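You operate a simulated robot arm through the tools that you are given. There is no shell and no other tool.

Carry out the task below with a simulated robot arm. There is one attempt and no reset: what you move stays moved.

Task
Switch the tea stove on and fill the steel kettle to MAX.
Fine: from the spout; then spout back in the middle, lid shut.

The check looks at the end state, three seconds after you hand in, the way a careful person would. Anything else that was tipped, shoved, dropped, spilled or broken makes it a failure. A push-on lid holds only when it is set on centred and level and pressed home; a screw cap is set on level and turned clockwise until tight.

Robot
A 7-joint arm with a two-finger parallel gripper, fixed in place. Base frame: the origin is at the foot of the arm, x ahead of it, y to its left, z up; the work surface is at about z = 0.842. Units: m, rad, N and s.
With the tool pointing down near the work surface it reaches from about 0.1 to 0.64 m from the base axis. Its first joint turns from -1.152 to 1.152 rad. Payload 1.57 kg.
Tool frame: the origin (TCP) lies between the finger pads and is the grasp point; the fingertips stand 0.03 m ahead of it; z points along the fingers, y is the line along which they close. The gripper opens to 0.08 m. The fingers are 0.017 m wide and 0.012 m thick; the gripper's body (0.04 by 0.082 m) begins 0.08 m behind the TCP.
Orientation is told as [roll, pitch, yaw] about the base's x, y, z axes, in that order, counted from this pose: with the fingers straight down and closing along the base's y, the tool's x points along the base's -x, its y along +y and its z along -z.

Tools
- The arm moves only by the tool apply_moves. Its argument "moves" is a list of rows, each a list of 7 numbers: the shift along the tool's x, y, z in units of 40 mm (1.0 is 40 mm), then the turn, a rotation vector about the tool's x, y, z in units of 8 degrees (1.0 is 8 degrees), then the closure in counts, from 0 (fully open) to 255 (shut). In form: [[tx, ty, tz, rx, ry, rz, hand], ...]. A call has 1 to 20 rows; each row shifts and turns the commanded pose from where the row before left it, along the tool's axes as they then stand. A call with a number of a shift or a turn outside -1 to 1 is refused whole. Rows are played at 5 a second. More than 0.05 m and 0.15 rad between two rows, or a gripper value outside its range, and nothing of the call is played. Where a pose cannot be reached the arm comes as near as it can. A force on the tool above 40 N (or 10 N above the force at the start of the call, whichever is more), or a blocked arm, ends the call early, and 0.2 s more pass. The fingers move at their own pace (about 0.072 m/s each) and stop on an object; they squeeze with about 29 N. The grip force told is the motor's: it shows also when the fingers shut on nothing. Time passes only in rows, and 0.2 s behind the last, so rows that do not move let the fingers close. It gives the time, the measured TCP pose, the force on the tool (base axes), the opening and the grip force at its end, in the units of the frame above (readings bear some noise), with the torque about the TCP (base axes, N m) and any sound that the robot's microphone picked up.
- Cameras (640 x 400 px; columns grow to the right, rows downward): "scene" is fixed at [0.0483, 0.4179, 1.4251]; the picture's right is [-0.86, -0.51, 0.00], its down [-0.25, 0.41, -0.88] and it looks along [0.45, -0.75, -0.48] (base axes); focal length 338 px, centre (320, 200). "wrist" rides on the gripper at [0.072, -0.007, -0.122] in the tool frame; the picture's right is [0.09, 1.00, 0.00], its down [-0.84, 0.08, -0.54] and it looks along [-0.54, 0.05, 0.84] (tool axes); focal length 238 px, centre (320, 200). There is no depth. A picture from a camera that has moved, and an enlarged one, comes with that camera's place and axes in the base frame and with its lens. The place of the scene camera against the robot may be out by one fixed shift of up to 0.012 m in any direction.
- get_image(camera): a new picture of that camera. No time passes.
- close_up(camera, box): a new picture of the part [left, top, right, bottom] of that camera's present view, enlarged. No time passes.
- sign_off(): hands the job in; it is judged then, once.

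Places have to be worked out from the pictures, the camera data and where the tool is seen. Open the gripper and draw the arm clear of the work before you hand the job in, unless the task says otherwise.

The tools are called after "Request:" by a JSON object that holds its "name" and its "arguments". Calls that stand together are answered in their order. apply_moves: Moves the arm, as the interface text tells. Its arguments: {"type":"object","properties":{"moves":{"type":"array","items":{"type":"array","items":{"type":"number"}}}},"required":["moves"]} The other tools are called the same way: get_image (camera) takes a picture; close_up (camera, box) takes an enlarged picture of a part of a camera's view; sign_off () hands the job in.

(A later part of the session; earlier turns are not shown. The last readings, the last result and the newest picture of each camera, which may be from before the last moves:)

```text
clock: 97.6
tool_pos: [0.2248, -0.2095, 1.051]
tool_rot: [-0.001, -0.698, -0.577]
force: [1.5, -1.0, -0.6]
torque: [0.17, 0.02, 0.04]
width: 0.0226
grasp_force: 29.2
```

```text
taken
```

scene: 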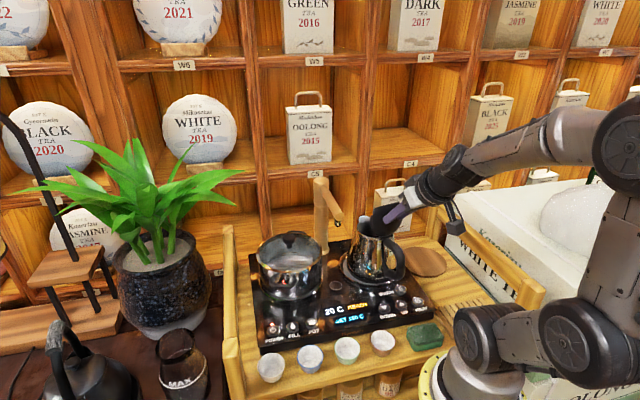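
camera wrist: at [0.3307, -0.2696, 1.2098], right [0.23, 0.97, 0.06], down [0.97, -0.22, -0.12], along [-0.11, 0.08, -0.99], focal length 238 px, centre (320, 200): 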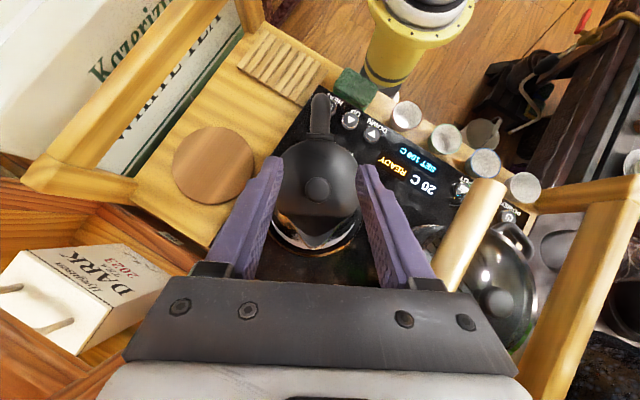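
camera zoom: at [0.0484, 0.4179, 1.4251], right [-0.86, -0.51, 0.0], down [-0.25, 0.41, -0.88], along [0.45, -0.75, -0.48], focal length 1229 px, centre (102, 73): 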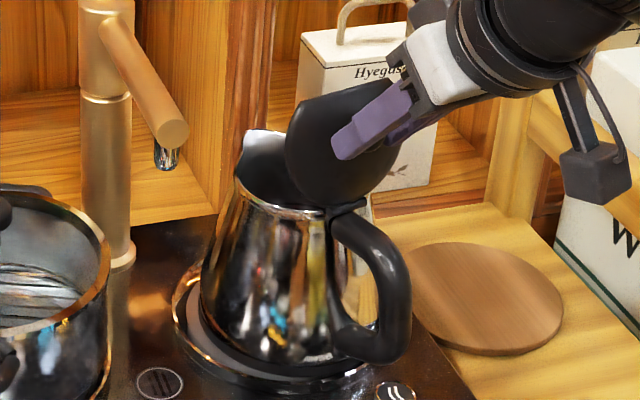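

Request:
{"name": "apply_moves", "arguments": {"moves": [[0.13, 0, -0.042, 0, -0.5, 0, 255]]}}

Request:
{"name": "close_up", "arguments": {"camera": "scene", "box": [320, 180, 440, 290]}}

```text
clock: 98.0
tool_pos: [0.2189, -0.2047, 1.0487]
tool_rot: [0.0, -0.768, -0.578]
force: [-0.5, 1.1, -0.5]
torque: [0.55, 0.74, 0.0]
width: 0.0231
grasp_force: 28.9
```

```text
3.64 times, centred on (380, 235) of scene
camera zoom: at [0.0483, 0.4179, 1.4251], right [-0.86, -0.51, 0.0], down [-0.25, 0.41, -0.88], along [0.45, -0.75, -0.48], focal length 1229 px, centre (102, 73)
```

zoom: 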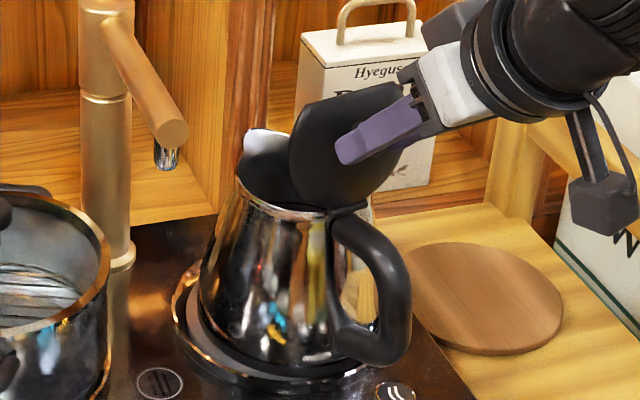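

A hinge-wise torque of about 0.9 Nm has appeared, so the lid seems to be at its open stop, around 84°. I'll open the fingers without moving and see whether it stays.

Request:
{"name": "apply_moves", "arguments": {"moves": [[0, 0, 0, 0, 0, 0, 150], [0, 0, 0, 0, 0, 0, 110]]}}

Request:
{"name": "close_up", "arguments": {"camera": "scene", "box": [320, 180, 440, 290]}}

Request:
{"name": "close_up", "arguments": {"camera": "wrist", "box": [200, 0, 440, 260]}}

```text
clock: 98.6
tool_pos: [0.2186, -0.2071, 1.0501]
tool_rot: [0.001, -0.77, -0.578]
force: [0.2, 0.3, -1.0]
torque: [0.03, 0.01, 0.01]
width: 0.0454
grasp_force: 0.0
```

```text
3.64 times, centred on (380, 235) of scene
camera zoom: at [0.0483, 0.4179, 1.4251], right [-0.86, -0.51, 0.0], down [-0.25, 0.41, -0.88], along [0.45, -0.75, -0.48], focal length 1229 px, centre (102, 73)
```

zoom: 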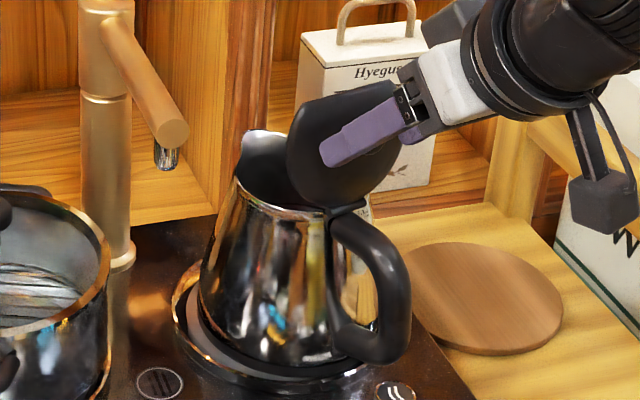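

```text
1.54 times, centred on (320, 130) of wrist
camera zoom: at [0.1016, -0.137, 1.0875], right [0.49, 0.87, -0.06], down [0.23, -0.06, 0.97], along [0.84, -0.49, -0.23], focal length 367 px, centre (320, 308)
```

zoom: 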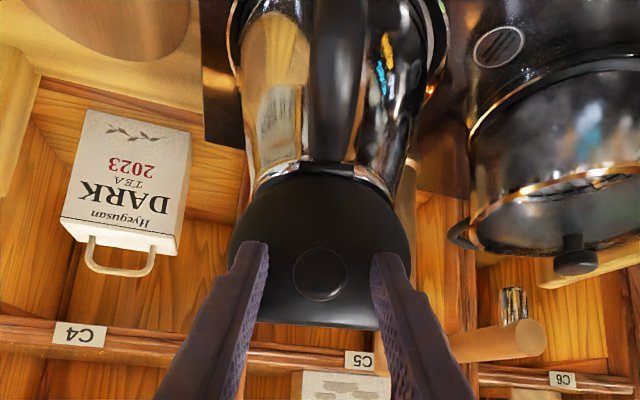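

The lid stays up on its own with the fingers open. I'll wait a moment to confirm, then draw the hand straight up and off.

Request:
{"name": "apply_moves", "arguments": {"moves": [[0, 0, 0, 0, 0, 0, 110], [0, 0, 0, 0, 0, 0, 96], [0, 0, 0, 0, 0, 0, 96]]}}

Request:
{"name": "close_up", "arguments": {"camera": "scene", "box": [320, 180, 440, 290]}}

```text
clock: 99.4
tool_pos: [0.2196, -0.2066, 1.0486]
tool_rot: [0.001, -0.769, -0.578]
force: [0.3, -0.3, -0.5]
torque: [0.01, 0.01, 0.02]
width: 0.0498
grasp_force: 0.0
```

```text
3.64 times, centred on (380, 235) of scene
camera zoom: at [0.0483, 0.4179, 1.4251], right [-0.86, -0.51, 0.0], down [-0.25, 0.41, -0.88], along [0.45, -0.75, -0.48], focal length 1229 px, centre (102, 73)
```

zoom: 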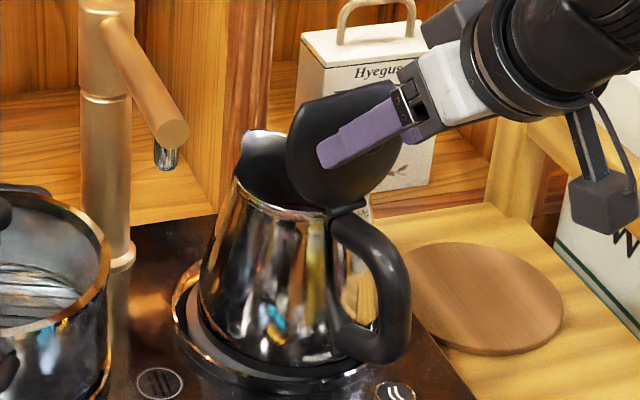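

Request:
{"name": "apply_moves", "arguments": {"moves": [[0, 0, -0.2, 0, 0, 0, 96], [-0.35, 0, -0.36, 0, 0, 0, 96], [-0.695, 0, -0.719, 0, 0, 0, 96], [-0.695, 0, -0.719, 0, 0, 0, 96], [-0.695, 0, -0.719, 0, 0, 0, 96]]}}

Request:
{"name": "get_image", "arguments": {"camera": "scene"}}

```text
clock: 100.6
tool_pos: [0.2142, -0.2027, 1.1957]
tool_rot: [0.0, -0.767, -0.579]
force: [0.1, -0.7, -0.2]
torque: [-0.01, -0.02, 0.01]
width: 0.0499
grasp_force: 0.0
```

```text
taken
```

scene: 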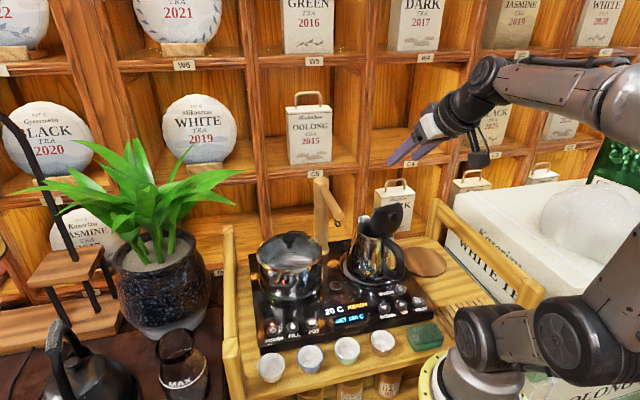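

The lid is open and standing by itself. Before swinging the spout I want the kettle turned back counter-clockwise, so the raised lid is out of the spout arm's path. I'll straighten the hand and come over the handle to grip it.

Request:
{"name": "apply_moves", "arguments": {"moves": [[0, 0, 0, 0, 1, 0, 96], [0, 0, 0, 0, 1, 0, 96], [0, 0, 0, 0, 1, 0, 96], [0, 0, 0, 0, 1, 0, 96], [0, 0, 0, 0, 1, 0, 96], [0, 0, 0, 0, 0.5, 0, 96], [0.45, 0, 0, 0, 0, 0, 96], [0, 0, 0.8, 0, 0, 0, 96], [0, 0, 0.8, 0, 0, 0, 96], [0, 0, 0, 0, 0, 0, 96]]}}

Request:
{"name": "get_image", "arguments": {"camera": "wrist"}}

Request:
{"name": "get_image", "arguments": {"camera": "scene"}}

```text
clock: 102.8
tool_pos: [0.2006, -0.1949, 1.1317]
tool_rot: [0.0, 0.001, -0.578]
force: [0.7, -0.3, -0.4]
torque: [-0.01, -0.02, -0.01]
width: 0.05
grasp_force: 0.1
```

```text
taken
camera wrist: at [0.1373, -0.1617, 1.2529], right [0.47, 0.88, 0.0], down [0.74, -0.39, 0.54], along [0.48, -0.25, -0.84], focal length 238 px, centre (320, 200)
```

wrist: 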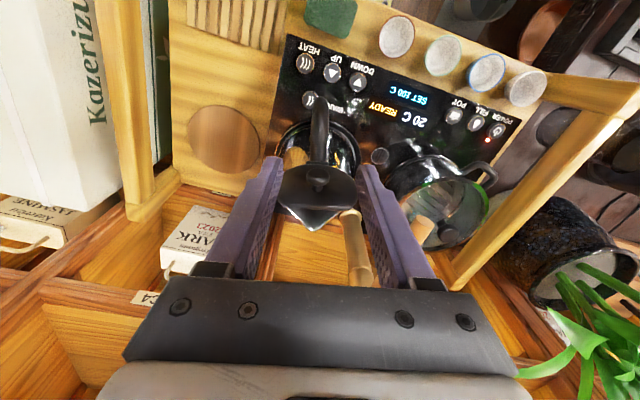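

```text
taken
```

scene: 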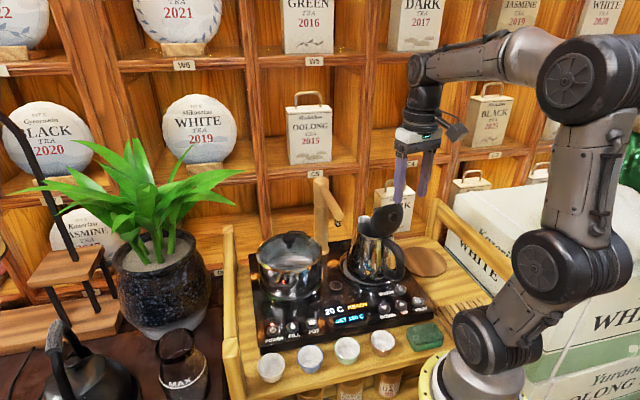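

Request:
{"name": "close_up", "arguments": {"camera": "wrist", "box": [240, 40, 440, 240]}}

Request:
{"name": "close_up", "arguments": {"camera": "scene", "box": [300, 160, 440, 290]}}

```text
2.00 times, centred on (340, 140) of wrist
camera zoom: at [0.1373, -0.1617, 1.2529], right [0.47, 0.88, 0.0], down [0.74, -0.39, 0.54], along [0.48, -0.25, -0.84], focal length 477 px, centre (280, 320)
```

zoom: 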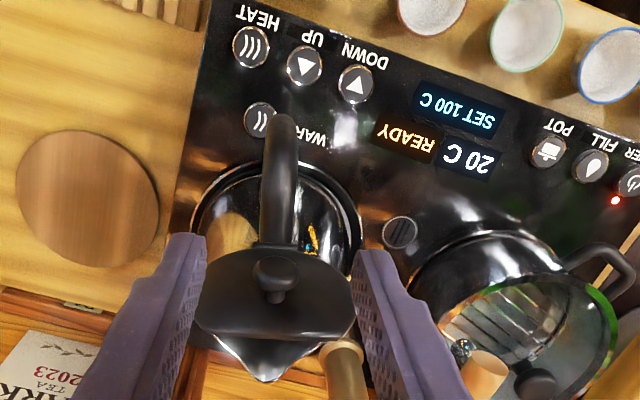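

```text
3.08 times, centred on (370, 225) of scene
camera zoom: at [0.0483, 0.4179, 1.4251], right [-0.86, -0.51, 0.0], down [-0.25, 0.41, -0.88], along [0.45, -0.75, -0.48], focal length 1040 px, centre (166, 123)
```

zoom: 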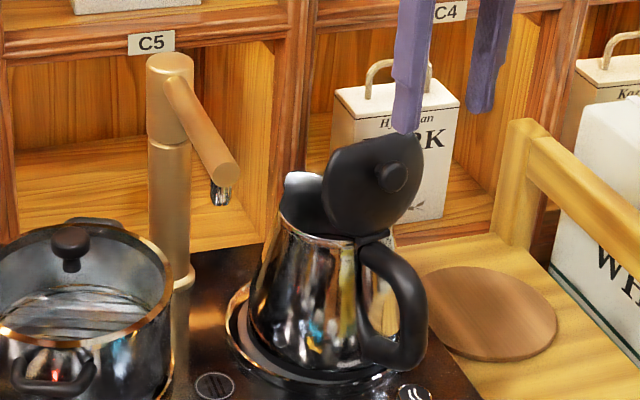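

The hand is aligned over the handle axis. I'll descend close to it and check.

Request:
{"name": "apply_moves", "arguments": {"moves": [[0, 0.02, 1, 0, 0, 0, 96], [0, 0, 1, 0, 0, 0, 96], [0, 0, 1, 0, 0, 0, 96], [0, 0, 0.3, 0, 0, 0, 96]]}}

Request:
{"name": "close_up", "arguments": {"camera": "wrist", "box": [220, 60, 420, 260]}}

Request:
{"name": "close_up", "arguments": {"camera": "scene", "box": [300, 160, 440, 290]}}

```text
clock: 103.8
tool_pos: [0.2002, -0.1916, 0.998]
tool_rot: [0.001, -0.002, -0.579]
force: [-0.3, 0.6, 0.7]
torque: [0.0, 0.02, -0.01]
width: 0.0497
grasp_force: 0.0
```

```text
2.00 times, centred on (320, 160) of wrist
camera zoom: at [0.1359, -0.1579, 1.1203], right [0.47, 0.88, 0.0], down [0.74, -0.39, 0.54], along [0.48, -0.25, -0.84], focal length 477 px, centre (320, 280)
```

zoom: 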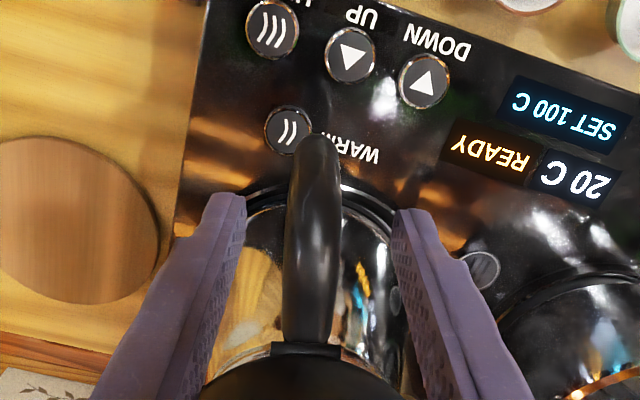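

```text
3.08 times, centred on (370, 225) of scene
camera zoom: at [0.0483, 0.4179, 1.4251], right [-0.86, -0.51, 0.0], down [-0.25, 0.41, -0.88], along [0.45, -0.75, -0.48], focal length 1040 px, centre (166, 123)
```

zoom: 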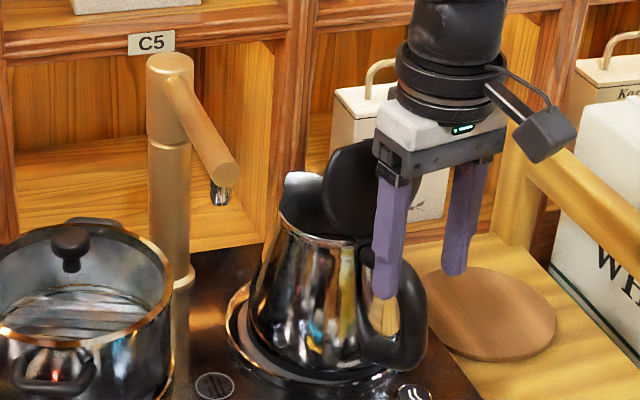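

The fingers straddle the handle cleanly. I'll lower a bit, grip it, and turn the kettle slowly counter-clockwise about its own axis by about 24°.

Request:
{"name": "apply_moves", "arguments": {"moves": [[0, -0.03, 0.4, 0, 0, 0, 96], [0, 0, 0, 0, 0, 0, 160], [0, 0, 0, 0, 0, 0, 200], [0, 0, 0, 0, 0, 0, 200]]}}

Request:
{"name": "close_up", "arguments": {"camera": "scene", "box": [300, 160, 440, 290]}}

```text
clock: 104.8
tool_pos: [0.1998, -0.1949, 0.9829]
tool_rot: [-0.001, -0.001, -0.577]
force: [1.3, 0.3, 0.5]
torque: [-0.09, -0.18, 0.04]
width: 0.0207
grasp_force: 29.0
```

```text
3.08 times, centred on (370, 225) of scene
camera zoom: at [0.0484, 0.4179, 1.4251], right [-0.86, -0.51, 0.0], down [-0.25, 0.41, -0.88], along [0.45, -0.75, -0.48], focal length 1040 px, centre (166, 123)
```

zoom: 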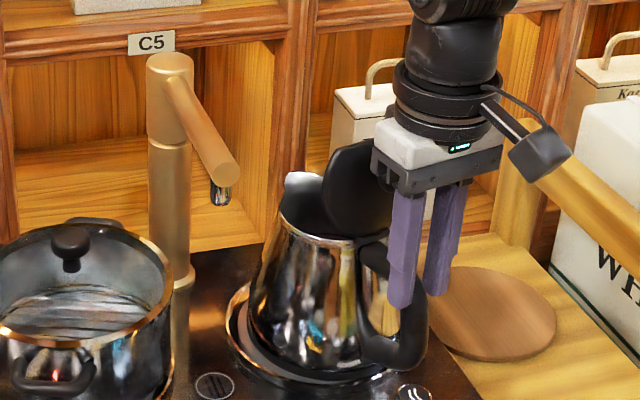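

Request:
{"name": "apply_moves", "arguments": {"moves": [[-0.0035, -0.132, 0, 0, 0, -0.375, 255], [-0.0035, -0.132, 0, 0, 0, -0.375, 255], [-0.0035, -0.132, 0, 0, 0, -0.375, 255], [-0.0035, -0.132, 0, 0, 0, -0.375, 255]]}}

Request:
{"name": "close_up", "arguments": {"camera": "scene", "box": [300, 160, 440, 290]}}

```text
clock: 105.8
tool_pos: [0.1903, -0.2127, 0.984]
tool_rot: [-0.002, -0.002, -0.368]
force: [4.2, 2.8, 3.9]
torque: [-0.08, -0.44, 0.03]
width: 0.0205
grasp_force: 28.9
```

```text
3.08 times, centred on (370, 225) of scene
camera zoom: at [0.0484, 0.418, 1.425], right [-0.86, -0.51, 0.0], down [-0.25, 0.41, -0.88], along [0.45, -0.75, -0.48], focal length 1040 px, centre (166, 123)
```

zoom: 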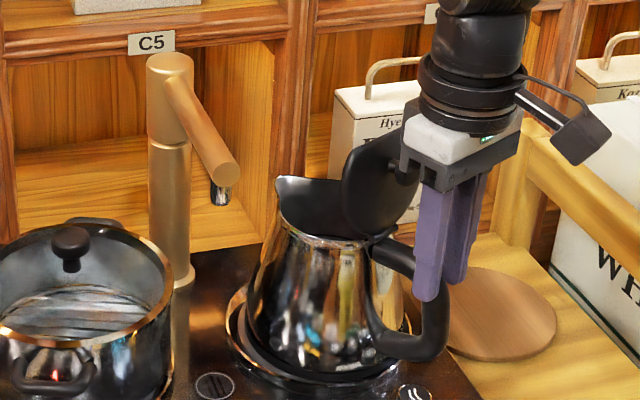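

Request:
{"name": "apply_moves", "arguments": {"moves": [[-0.04, -0.132, 0, 0, 0, -0.375, 255], [-0.04, -0.132, 0, 0, 0, -0.375, 255], [-0.04, -0.132, 0, 0, 0, -0.375, 255], [-0.04, -0.132, 0, 0, 0, -0.375, 255]]}}

Request:
{"name": "close_up", "arguments": {"camera": "scene", "box": [300, 160, 440, 290]}}

Request:
{"name": "get_image", "arguments": {"camera": "wrist"}}

```text
clock: 106.8
tool_pos: [0.1884, -0.2348, 0.9822]
tool_rot: [-0.001, 0.002, -0.158]
force: [-3.9, 5.0, 7.5]
torque: [0.18, 0.62, 0.05]
width: 0.0205
grasp_force: 29.0
```

```text
3.08 times, centred on (370, 225) of scene
camera zoom: at [0.0482, 0.4181, 1.425], right [-0.86, -0.51, 0.0], down [-0.25, 0.41, -0.88], along [0.45, -0.75, -0.48], focal length 1040 px, centre (166, 123)
```

zoom: 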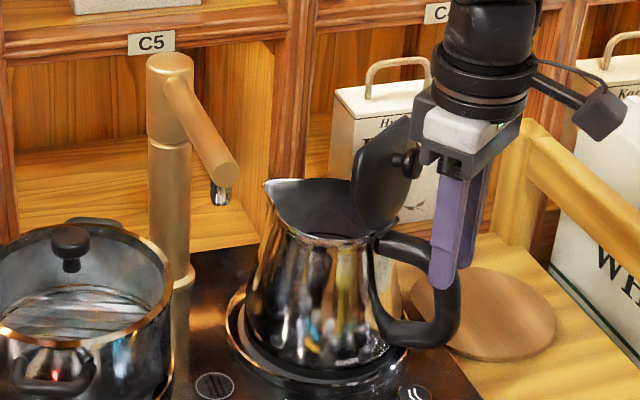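

```text
taken
camera wrist: at [0.1163, -0.2302, 1.1051], right [0.06, 1.0, 0.0], down [0.84, -0.06, 0.54], along [0.54, -0.03, -0.84], focal length 238 px, centre (320, 200)
```

wrist: 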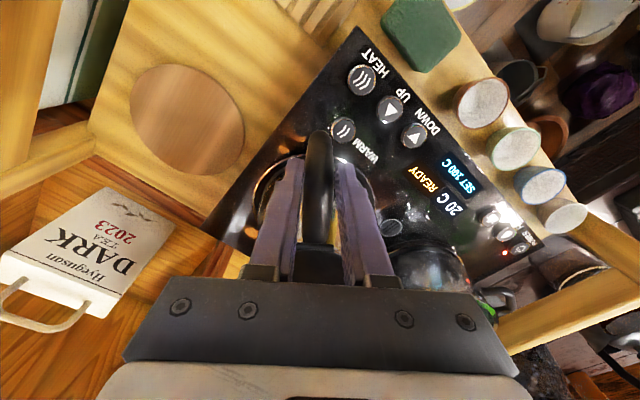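

The kettle is turned to about -9°, with the lid still standing. I'll relax the push, release the handle and rise straight up.

Request:
{"name": "apply_moves", "arguments": {"moves": [[0.03, -0.03, -0.04, 0, 0, 0, 255], [0, 0, 0, 0, 0, 0, 120], [0, 0, 0, 0, 0, 0, 110], [0.05, 0, -0.3, 0, 0, 0, 110], [0.1, 0, -0.8, 0, 0, 0, 110], [0, 0, -1, 0, 0, 0, 110], [0, 0, -1, 0, 0, 0, 110], [0, 0, -1, 0, 0, 0, 110]]}}

Request:
{"name": "get_image", "arguments": {"camera": "wrist"}}

Request:
{"name": "close_up", "arguments": {"camera": "scene", "box": [300, 160, 440, 290]}}

Request:
{"name": "close_up", "arguments": {"camera": "wrist", "box": [240, 40, 440, 240]}}

```text
clock: 108.6
tool_pos: [0.1837, -0.2389, 1.1474]
tool_rot: [0.001, -0.001, -0.159]
force: [0.2, -0.1, -0.5]
torque: [0.02, 0.05, 0.0]
width: 0.0455
grasp_force: 0.1
```

```text
taken
camera wrist: at [0.1123, -0.2353, 1.2705], right [0.07, 1.0, 0.0], down [0.84, -0.06, 0.54], along [0.54, -0.04, -0.84], focal length 238 px, centre (320, 200)
```

wrist: 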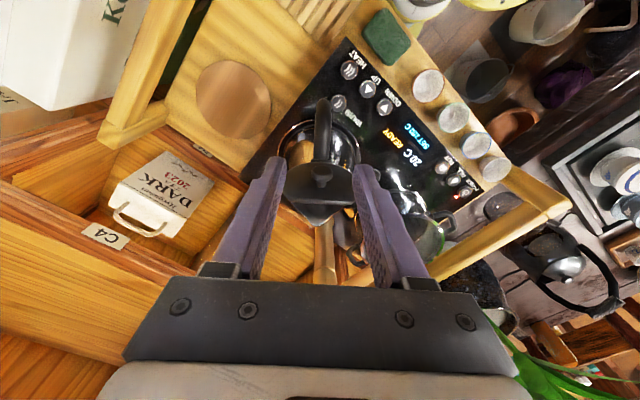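

```text
3.08 times, centred on (370, 225) of scene
camera zoom: at [0.0483, 0.4179, 1.4251], right [-0.86, -0.51, 0.0], down [-0.25, 0.41, -0.88], along [0.45, -0.75, -0.48], focal length 1040 px, centre (166, 123)
```

zoom: 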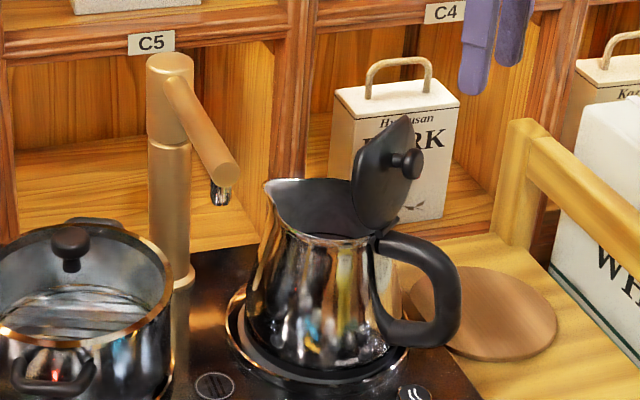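

```text
2.00 times, centred on (340, 140) of wrist
camera zoom: at [0.1123, -0.2353, 1.2705], right [0.07, 1.0, 0.0], down [0.84, -0.06, 0.54], along [0.54, -0.04, -0.84], focal length 477 px, centre (280, 320)
```

zoom: 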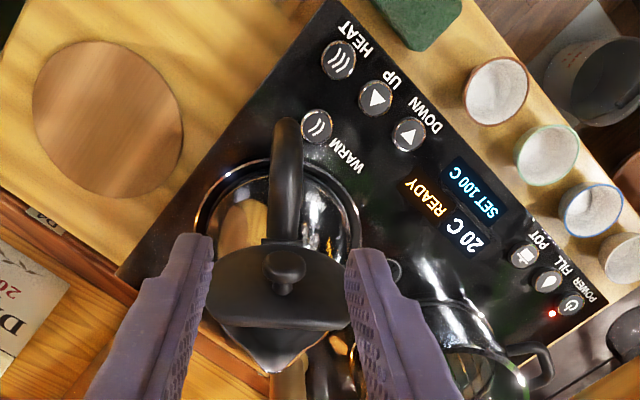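

The kettle stands upright with the lid open at roughly 85°, heading about -9°. I'll move over the spout arm and turn the tool so the fingers straddle it.

Request:
{"name": "apply_moves", "arguments": {"moves": [[-0.9, 0.414, 0, 0, 0, 0, 96], [-0.9, 0.414, 0, 0, 0, 0, 96], [-0.9, 0.414, 0, 0, 0, 0, 96], [-0.9, 0.414, 0, 0, 0, 0, 96], [-0.9, 0.414, 0, 0, 0, 0, 96], [0, 0, 0, 0, 0, 0.88, 96], [0, 0, 0, 0, 0, 0.88, 96], [0, 0, 0, 0, 0, 0.88, 96], [0, 0, 0, 0, 0, 0.88, 96], [0, 0, 0, 0, 0, 0.88, 96]]}}

Request:
{"name": "get_image", "arguments": {"camera": "wrist"}}

Request:
{"name": "get_image", "arguments": {"camera": "scene"}}

```text
clock: 110.8
tool_pos: [0.3745, -0.1815, 1.1483]
tool_rot: [0.0, 0.0, -0.777]
force: [0.0, 0.7, 0.1]
torque: [0.04, 0.02, 0.01]
width: 0.05
grasp_force: 0.0
```

```text
taken
camera wrist: at [0.3179, -0.1359, 1.2709], right [0.63, 0.78, 0.0], down [0.65, -0.53, 0.54], along [0.42, -0.34, -0.84], focal length 238 px, centre (320, 200)
```

wrist: 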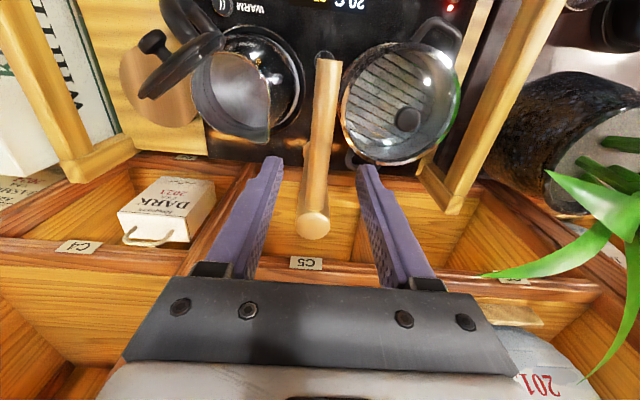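

```text
taken
```

scene: 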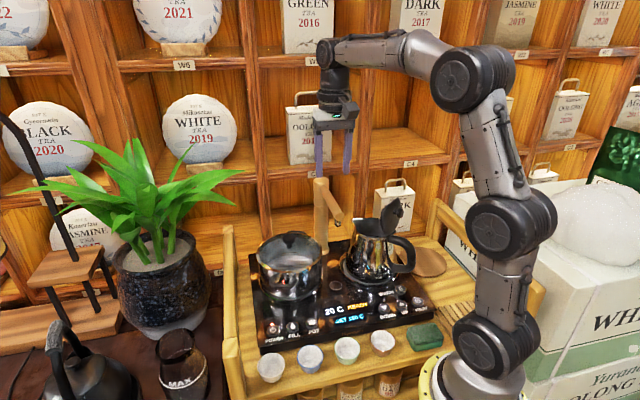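

Request:
{"name": "close_up", "arguments": {"camera": "wrist", "box": [120, 0, 340, 150]}}

Request:
{"name": "close_up", "arguments": {"camera": "wrist", "box": [250, 40, 400, 250]}}

Request:
{"name": "close_up", "arguments": {"camera": "scene", "box": [290, 160, 420, 270]}}

```text
2.67 times, centred on (230, 75) of wrist
camera zoom: at [0.3179, -0.1359, 1.2709], right [0.63, 0.78, 0.0], down [0.65, -0.53, 0.54], along [0.42, -0.34, -0.84], focal length 636 px, centre (560, 533)
```

zoom: 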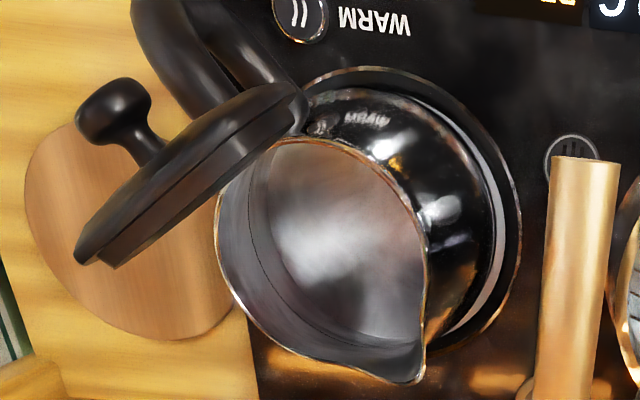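

```text
1.90 times, centred on (325, 145) of wrist
camera zoom: at [0.3179, -0.1359, 1.2709], right [0.63, 0.78, 0.0], down [0.65, -0.53, 0.54], along [0.42, -0.34, -0.84], focal length 454 px, centre (310, 305)
```

zoom: 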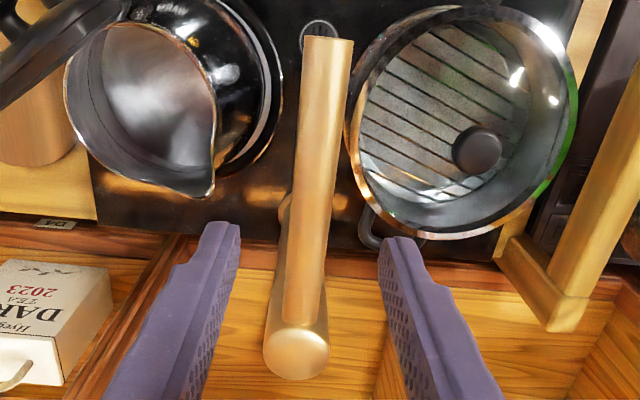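

```text
3.64 times, centred on (355, 215) of scene
camera zoom: at [0.0483, 0.4179, 1.4251], right [-0.86, -0.51, 0.0], down [-0.25, 0.41, -0.88], along [0.45, -0.75, -0.48], focal length 1229 px, centre (193, 146)
```

zoom: 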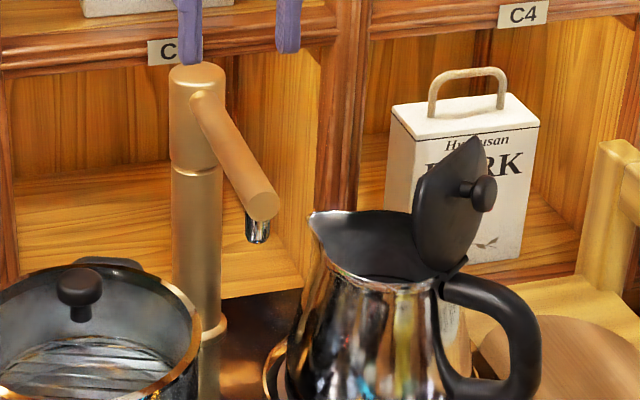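

The spout arm lies neatly between the fingers, its axis at about z 1.045, running from the pillar (0.441, -0.247) to the tip (0.331, -0.136), about 135°. I'll descend and grip it.

Request:
{"name": "apply_moves", "arguments": {"moves": [[0, 0, 1, 0, 0, 0, 96], [0, 0, 1, 0, 0, 0, 96], [0, 0, 0.5, 0, 0, 0, 96], [0, 0, 0, 0, 0, 0, 160], [0, 0, 0, 0, 0, 0, 220], [0, 0, 0, 0, 0, 0, 220]]}}

Request:
{"name": "close_up", "arguments": {"camera": "scene", "box": [270, 120, 420, 270]}}

Request:
{"name": "get_image", "arguments": {"camera": "wrist"}}

```text
clock: 112.2
tool_pos: [0.375, -0.1823, 1.0497]
tool_rot: [0.0, 0.001, -0.773]
force: [1.1, 2.3, -3.0]
torque: [-0.5, -0.55, 0.14]
width: 0.0206
grasp_force: 33.5
```

```text
2.67 times, centred on (345, 195) of scene
camera zoom: at [0.0484, 0.418, 1.425], right [-0.86, -0.51, 0.0], down [-0.25, 0.41, -0.88], along [0.45, -0.75, -0.48], focal length 901 px, centre (253, 213)
```

zoom: 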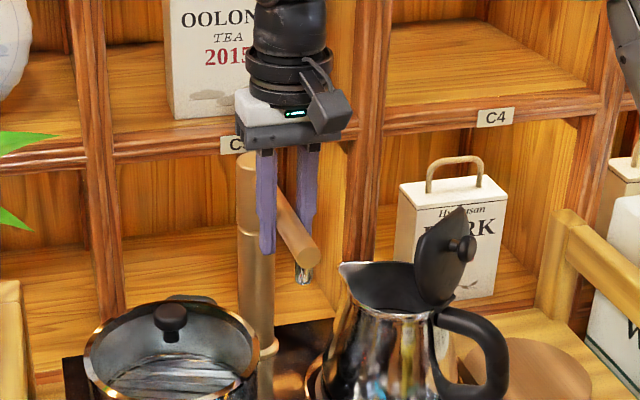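

```text
taken
camera wrist: at [0.3181, -0.1369, 1.1713], right [0.63, 0.78, 0.0], down [0.65, -0.53, 0.54], along [0.42, -0.34, -0.84], focal length 238 px, centre (320, 200)
```

wrist: 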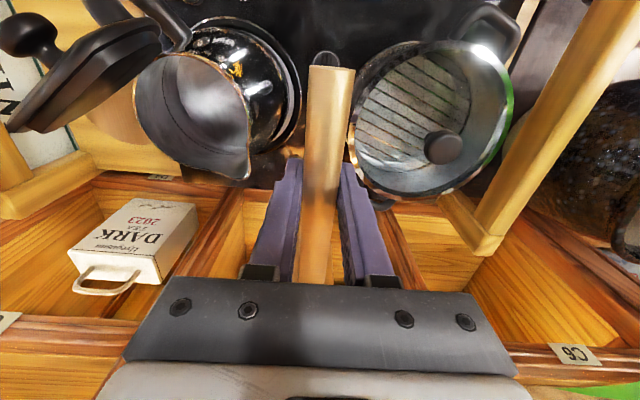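

The arm is gripped at 20.6 mm. Middle pose recorded: TCP (0.375, -0.182), yaw -44.3°. I'll start swinging it toward the kettle and watch the force.

Request:
{"name": "apply_moves", "arguments": {"moves": [[-0.003, -0.1, 0, 0, 0, -0.3125, 220], [-0.0057, -0.1625, 0, 0, 0, -0.5, 220], [-0.0057, -0.1625, 0, 0, 0, -0.5, 220]]}}

Request:
{"name": "close_up", "arguments": {"camera": "scene", "box": [270, 120, 420, 270]}}

```text
clock: 113.0
tool_pos: [0.3629, -0.1955, 1.0495]
tool_rot: [-0.001, -0.005, -0.59]
force: [8.8, -7.6, 4.0]
torque: [0.2, 0.44, -0.17]
width: 0.0207
grasp_force: 34.1
```

```text
2.67 times, centred on (345, 195) of scene
camera zoom: at [0.0485, 0.4177, 1.4251], right [-0.86, -0.51, 0.0], down [-0.25, 0.41, -0.88], along [0.45, -0.75, -0.48], focal length 901 px, centre (253, 213)
```

zoom: 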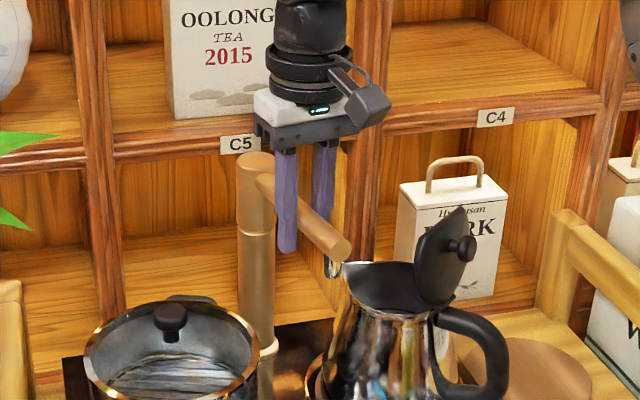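

It swings freely, though I'm pulling slightly outward. I'll correct the radius and continue.

Request:
{"name": "apply_moves", "arguments": {"moves": [[-0.04, -0.15, 0, 0, 0, -0.5, 220], [-0.015, -0.16, 0, 0, 0, -0.5, 220], [-0.01, -0.16, 0, 0, 0, -0.5, 220], [-0.01, -0.16, 0, 0, 0, -0.5, 220]]}}

Request:
{"name": "close_up", "arguments": {"camera": "scene", "box": [270, 120, 420, 270]}}

Request:
{"name": "get_image", "arguments": {"camera": "wrist"}}

```text
clock: 114.0
tool_pos: [0.352, -0.2175, 1.0501]
tool_rot: [-0.002, 0.001, -0.31]
force: [-11.7, -1.6, 19.7]
torque: [0.2, 0.56, -0.51]
width: 0.0207
grasp_force: 33.4
```

```text
2.67 times, centred on (345, 195) of scene
camera zoom: at [0.0478, 0.418, 1.4251], right [-0.86, -0.51, 0.0], down [-0.25, 0.41, -0.88], along [0.45, -0.75, -0.48], focal length 901 px, centre (253, 213)
```

zoom: 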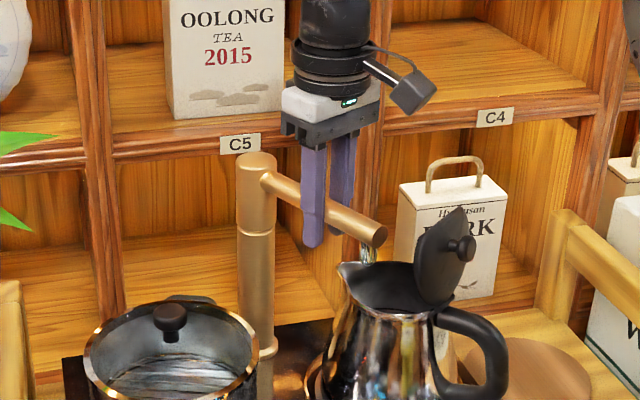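

```text
taken
camera wrist: at [0.2818, -0.2026, 1.1713], right [0.22, 0.98, 0.0], down [0.82, -0.18, 0.54], along [0.53, -0.12, -0.84], focal length 238 px, centre (320, 200)
```

wrist: 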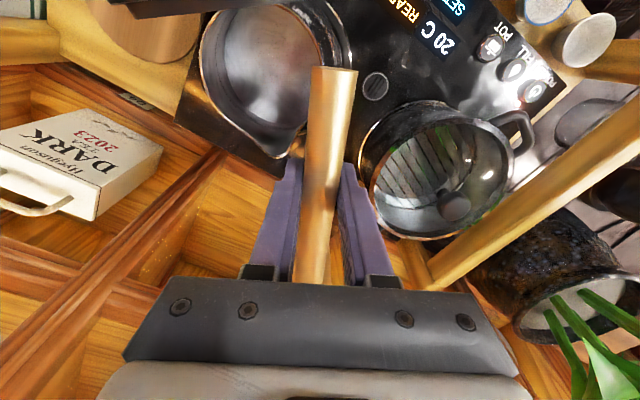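

Forces build up when I clamp the arm tightly. I'll loosen the fingers so they only cage it, and push it the rest of the way.

Request:
{"name": "apply_moves", "arguments": {"moves": [[0, 0, 0, 0, 0, 0, 165], [0, 0, 0, 0, 0, 0, 165], [0, 0, 0, 0, 0, 0, 165]]}}

Request:
{"name": "get_image", "arguments": {"camera": "wrist"}}

```text
clock: 114.8
tool_pos: [0.3536, -0.2176, 1.0484]
tool_rot: [0.001, 0.0, -0.309]
force: [0.4, 0.0, -0.1]
torque: [-0.03, -0.01, 0.02]
width: 0.0281
grasp_force: 0.0
```

```text
taken
camera wrist: at [0.2828, -0.2025, 1.1699], right [0.22, 0.98, 0.0], down [0.82, -0.18, 0.54], along [0.53, -0.12, -0.84], focal length 238 px, centre (320, 200)
```

wrist: 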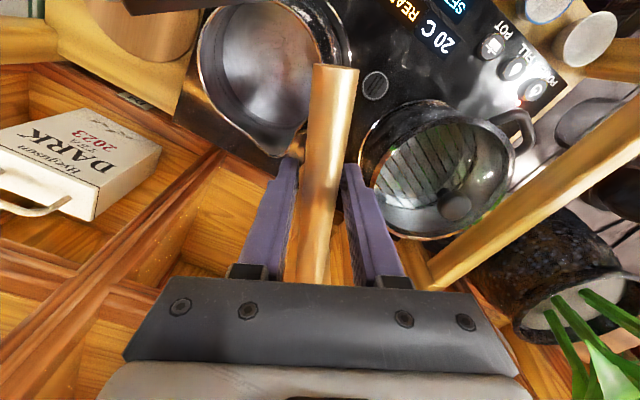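

The arm is now at about 161°. I'll push it on to about 177°, over the kettle's mouth.

Request:
{"name": "apply_moves", "arguments": {"moves": [[-0.0057, -0.1625, 0, 0, 0, -0.5, 165], [-0.0057, -0.1625, 0, 0, 0, -0.5, 165], [-0.0057, -0.1625, 0, 0, 0, -0.5, 165], [-0.0057, -0.1625, 0, 0, 0, -0.5, 165], [0, 0, 0, 0, 0, 0, 165]]}}

Request:
{"name": "get_image", "arguments": {"camera": "wrist"}}

Request:
{"name": "close_up", "arguments": {"camera": "scene", "box": [270, 120, 420, 270]}}

```text
clock: 116.0
tool_pos: [0.3497, -0.2441, 1.0484]
tool_rot: [0.0, -0.001, -0.03]
force: [-0.3, -0.7, 0.0]
torque: [-0.01, 0.04, 0.0]
width: 0.0286
grasp_force: 0.1
```

```text
taken
camera wrist: at [0.2768, -0.2479, 1.1714], right [-0.06, 1.0, 0.0], down [0.84, 0.05, 0.54], along [0.54, 0.03, -0.84], focal length 238 px, centre (320, 200)
```

wrist: 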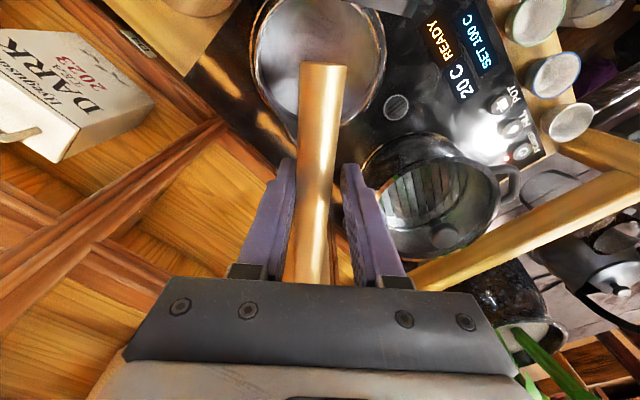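

```text
2.67 times, centred on (345, 195) of scene
camera zoom: at [0.0483, 0.4179, 1.4251], right [-0.86, -0.51, 0.0], down [-0.25, 0.41, -0.88], along [0.45, -0.75, -0.48], focal length 901 px, centre (253, 213)
```

zoom: 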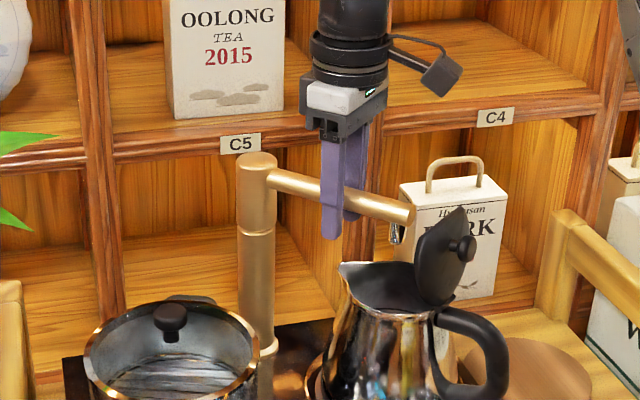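

The outlet is over the kettle mouth, at about (0.295, -0.247). I'll open, rise clear and check the alignment and the fill mark inside.

Request:
{"name": "apply_moves", "arguments": {"moves": [[0, 0, 0, 0, 0, 0, 96], [0, 0, -0.6, 0, 0, 0, 96], [0, 0, -1, 0, 0, 0, 96], [0, 0, -1, 0, 0, 0, 96], [0, 0, -1, 0, 0, 0, 96], [0.9, 0.4, 0, 0, 0, 0, 96], [0.9, 0.4, 0, 0, 0, 0, 96]]}}

Request:
{"name": "get_image", "arguments": {"camera": "wrist"}}

Request:
{"name": "close_up", "arguments": {"camera": "scene", "box": [310, 160, 430, 270]}}

```text
clock: 117.6
tool_pos: [0.2772, -0.2083, 1.1916]
tool_rot: [0.0, 0.003, -0.03]
force: [0.2, 0.3, 0.5]
torque: [-0.01, -0.02, 0.02]
width: 0.0499
grasp_force: 0.1
```

```text
taken
camera wrist: at [0.2052, -0.2126, 1.3141], right [-0.06, 1.0, 0.0], down [0.84, 0.05, 0.54], along [0.54, 0.03, -0.84], focal length 238 px, centre (320, 200)
```

wrist: 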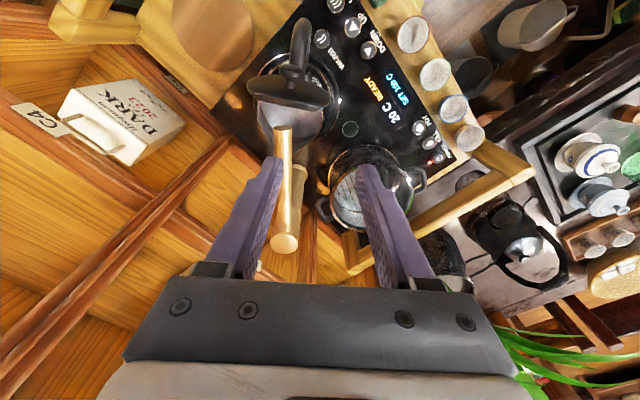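

```text
3.64 times, centred on (370, 215) of scene
camera zoom: at [0.0483, 0.4179, 1.4251], right [-0.86, -0.51, 0.0], down [-0.25, 0.41, -0.88], along [0.45, -0.75, -0.48], focal length 1229 px, centre (138, 146)
```

zoom: 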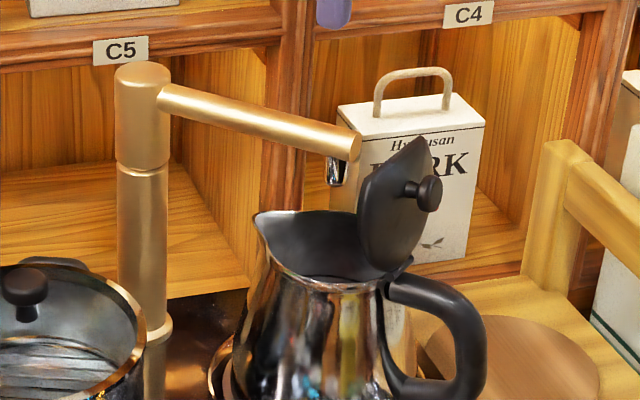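

Request:
{"name": "close_up", "arguments": {"camera": "scene", "box": [335, 205, 385, 245]}}

Request:
{"name": "close_up", "arguments": {"camera": "wrist", "box": [230, 10, 360, 160]}}

```text
10.00 times, centred on (360, 225) of scene
camera zoom: at [0.0483, 0.4179, 1.4251], right [-0.86, -0.51, 0.0], down [-0.25, 0.41, -0.88], along [0.45, -0.75, -0.48], focal length 3379 px, centre (-80, -50)
```

zoom: 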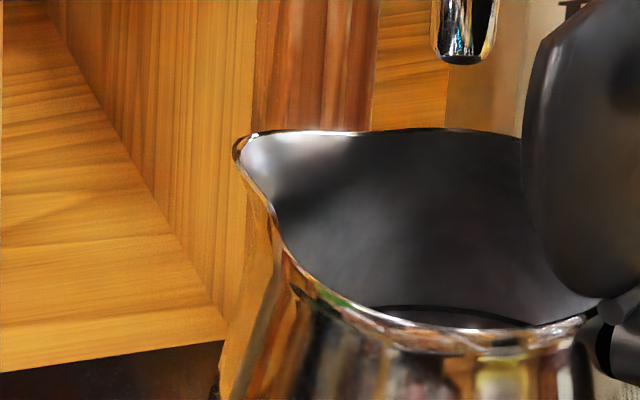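

```text
2.67 times, centred on (295, 85) of wrist
camera zoom: at [0.2052, -0.2126, 1.3141], right [-0.06, 1.0, 0.0], down [0.84, 0.05, 0.54], along [0.54, 0.03, -0.84], focal length 636 px, centre (387, 507)
```

zoom: 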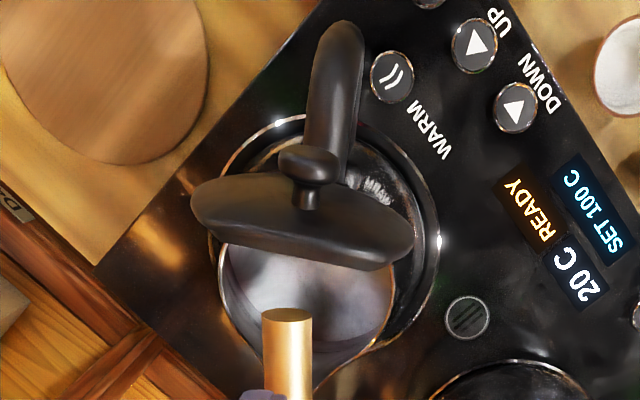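

The outlet hangs over the centre of the mouth, and a dark fill line is visible inside the kettle. I'll close the fingers and go above the FILL button at about (0.356, 0.020).

Request:
{"name": "apply_moves", "arguments": {"moves": [[-0.3, 0.96, 0, 0, 0, 0, 255], [-0.3, 0.96, 0, 0, 0, 0, 255], [-0.3, 0.96, 0, 0, 0, 0, 255], [-0.3, 0.96, 0, 0, 0, 0, 255], [-0.3, 0.96, 0, 0, 0, 0, 255], [-0.3, 0.96, 0, 0, 0, 0, 255], [0, 0, 1, 0, 0, 0, 255], [0, 0, 1, 0, 0, 0, 255], [0, 0, 1, 0, 0, 0, 255], [0, 0, 1, 0, 0, 0, 255], [0, 0, 1, 0, 0, 0, 255], [0, 0, 1, 0, 0, 0, 255], [0, 0, 0.8, 0, 0, 0, 255]]}}

Request:
{"name": "get_image", "arguments": {"camera": "wrist"}}

Request:
{"name": "get_image", "arguments": {"camera": "scene"}}

```text
clock: 120.4
tool_pos: [0.3595, 0.0179, 0.9193]
tool_rot: [-0.001, -0.001, -0.032]
force: [0.5, 0.0, -0.6]
torque: [-0.02, 0.01, 0.01]
width: 0.0002
grasp_force: 21.3
```

```text
taken
camera wrist: at [0.287, 0.0148, 1.0422], right [-0.06, 1.0, 0.0], down [0.84, 0.05, 0.54], along [0.54, 0.03, -0.84], focal length 238 px, centre (320, 200)
```

wrist: 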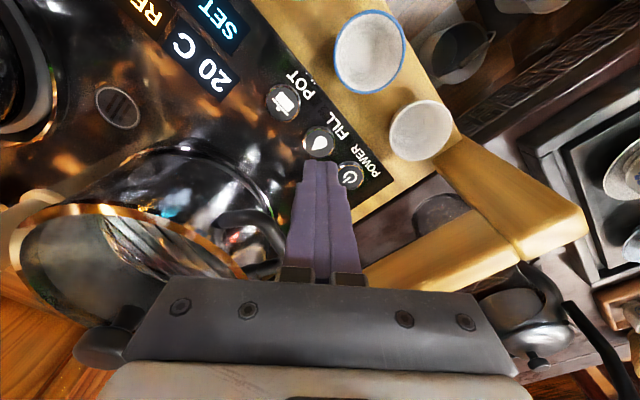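

```text
taken
```

scene: 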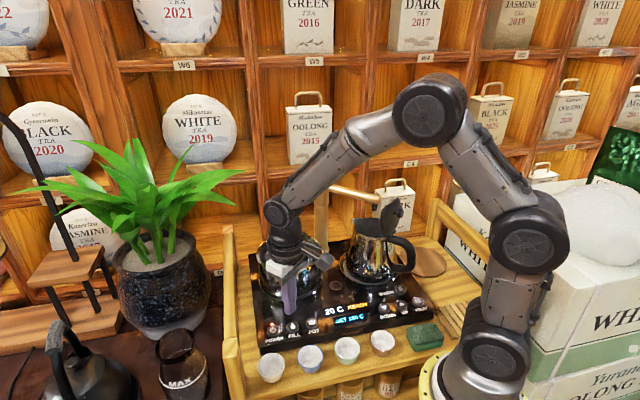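

The fingertips are about 5 mm forward of FILL, which I place at (0.354, 0.017). I'll correct and come down to just above it, clear of the pot.

Request:
{"name": "apply_moves", "arguments": {"moves": [[0.13, -0.025, 0.4, 0, 0, 0, 255], [0, 0, 0.4, 0, 0, 0, 255]]}}

Request:
{"name": "close_up", "arguments": {"camera": "wrist", "box": [220, 60, 420, 220]}}

Request:
{"name": "close_up", "arguments": {"camera": "scene", "box": [310, 190, 430, 290]}}

```text
clock: 121.0
tool_pos: [0.3525, 0.0166, 0.8879]
tool_rot: [0.002, -0.001, -0.031]
force: [-0.1, -0.6, -0.6]
torque: [0.01, 0.02, 0.01]
width: 0.0
grasp_force: 21.0
```

```text
2.50 times, centred on (320, 140) of wrist
camera zoom: at [0.2804, 0.0117, 1.0101], right [-0.06, 1.0, 0.0], down [0.84, 0.05, 0.54], along [0.54, 0.03, -0.84], focal length 596 px, centre (320, 350)
```

zoom: 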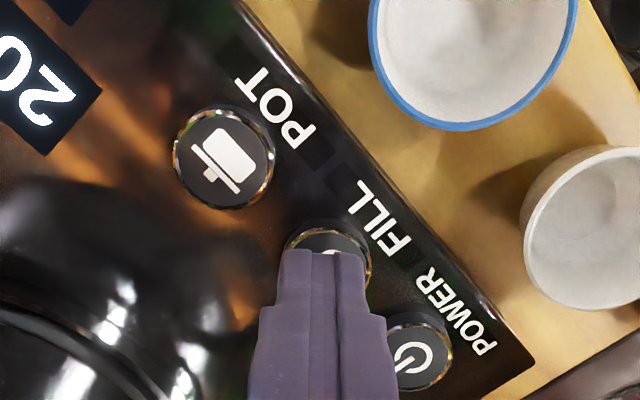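

```text
4.00 times, centred on (370, 240) of scene
camera zoom: at [0.0483, 0.4179, 1.4251], right [-0.86, -0.51, 0.0], down [-0.25, 0.41, -0.88], along [0.45, -0.75, -0.48], focal length 1352 px, centre (120, 40)
```

zoom: 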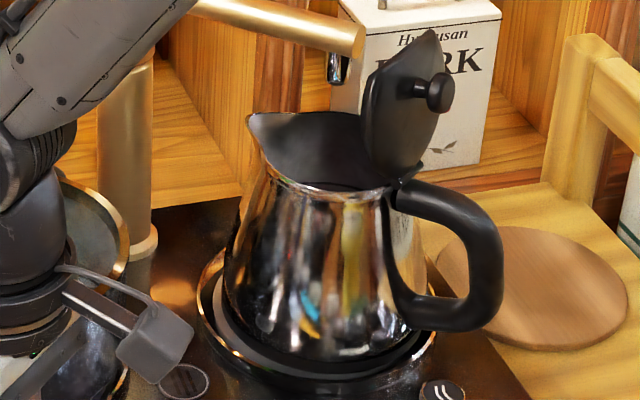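

The kettle is in clear view. I'll press FILL gently.

Request:
{"name": "apply_moves", "arguments": {"moves": [[0, 0, 0.14, 0, 0, 0, 255], [0, 0, 0.12, 0, 0, 0, 255]]}}

Request:
{"name": "close_up", "arguments": {"camera": "scene", "box": [310, 190, 430, 290]}}

Request:
{"name": "close_up", "arguments": {"camera": "scene", "box": [250, 280, 430, 350]}}

```text
clock: 121.6
tool_pos: [0.3518, 0.0176, 0.8786]
tool_rot: [0.0, 0.0, -0.031]
force: [1.1, 0.2, 0.6]
torque: [0.01, 0.01, -0.03]
width: 0.0
grasp_force: 21.0
heard: click
```

```text
4.00 times, centred on (370, 240) of scene
camera zoom: at [0.0483, 0.4179, 1.4251], right [-0.86, -0.51, 0.0], down [-0.25, 0.41, -0.88], along [0.45, -0.75, -0.48], focal length 1352 px, centre (120, 40)
```

zoom: 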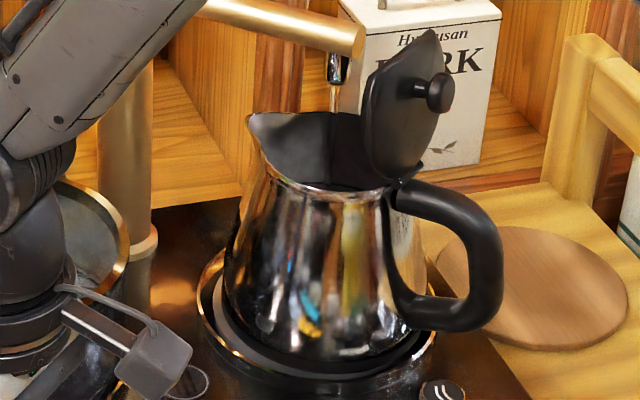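

```text
3.56 times, centred on (340, 315) of scene
camera zoom: at [0.0483, 0.4179, 1.4251], right [-0.86, -0.51, 0.0], down [-0.25, 0.41, -0.88], along [0.45, -0.75, -0.48], focal length 1202 px, centre (249, -209)
```

zoom: 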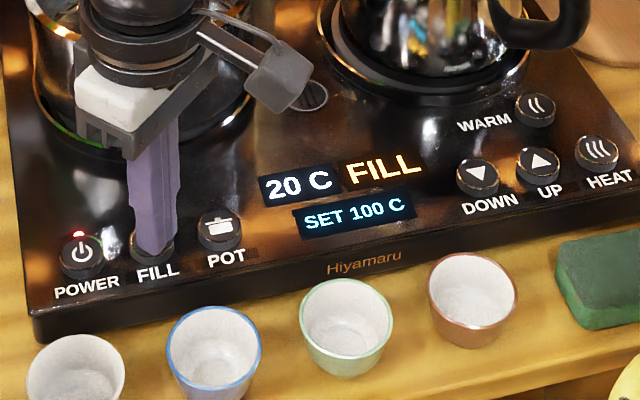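

There's a click, the display shows FILL and water runs into the kettle. I'll lift off the button slightly to learn whether it keeps running.

Request:
{"name": "apply_moves", "arguments": {"moves": [[0, 0, -0.25, 0, 0, 0, 255]]}}

Request:
{"name": "close_up", "arguments": {"camera": "scene", "box": [335, 195, 385, 245]}}

Request:
{"name": "close_up", "arguments": {"camera": "scene", "box": [250, 280, 430, 350]}}

```text
clock: 122.0
tool_pos: [0.3512, 0.0173, 0.8899]
tool_rot: [0.001, -0.001, -0.032]
force: [-0.1, 0.2, -0.1]
torque: [0.03, -0.01, 0.04]
width: 0.0001
grasp_force: 21.3
```

```text
8.00 times, centred on (360, 220) of scene
camera zoom: at [0.0483, 0.4179, 1.4251], right [-0.86, -0.51, 0.0], down [-0.25, 0.41, -0.88], along [0.45, -0.75, -0.48], focal length 2703 px, centre (0, 40)
```

zoom: 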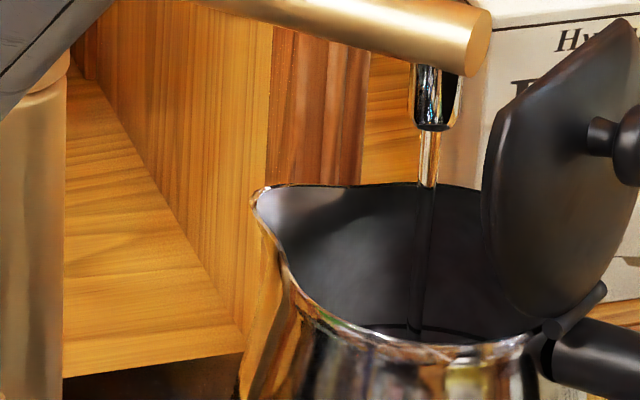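

```text
3.56 times, centred on (340, 315) of scene
camera zoom: at [0.0483, 0.4179, 1.4251], right [-0.86, -0.51, 0.0], down [-0.25, 0.41, -0.88], along [0.45, -0.75, -0.48], focal length 1202 px, centre (249, -209)
```

zoom: 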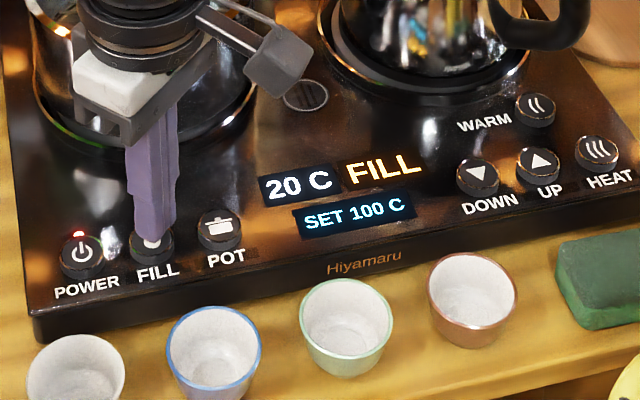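

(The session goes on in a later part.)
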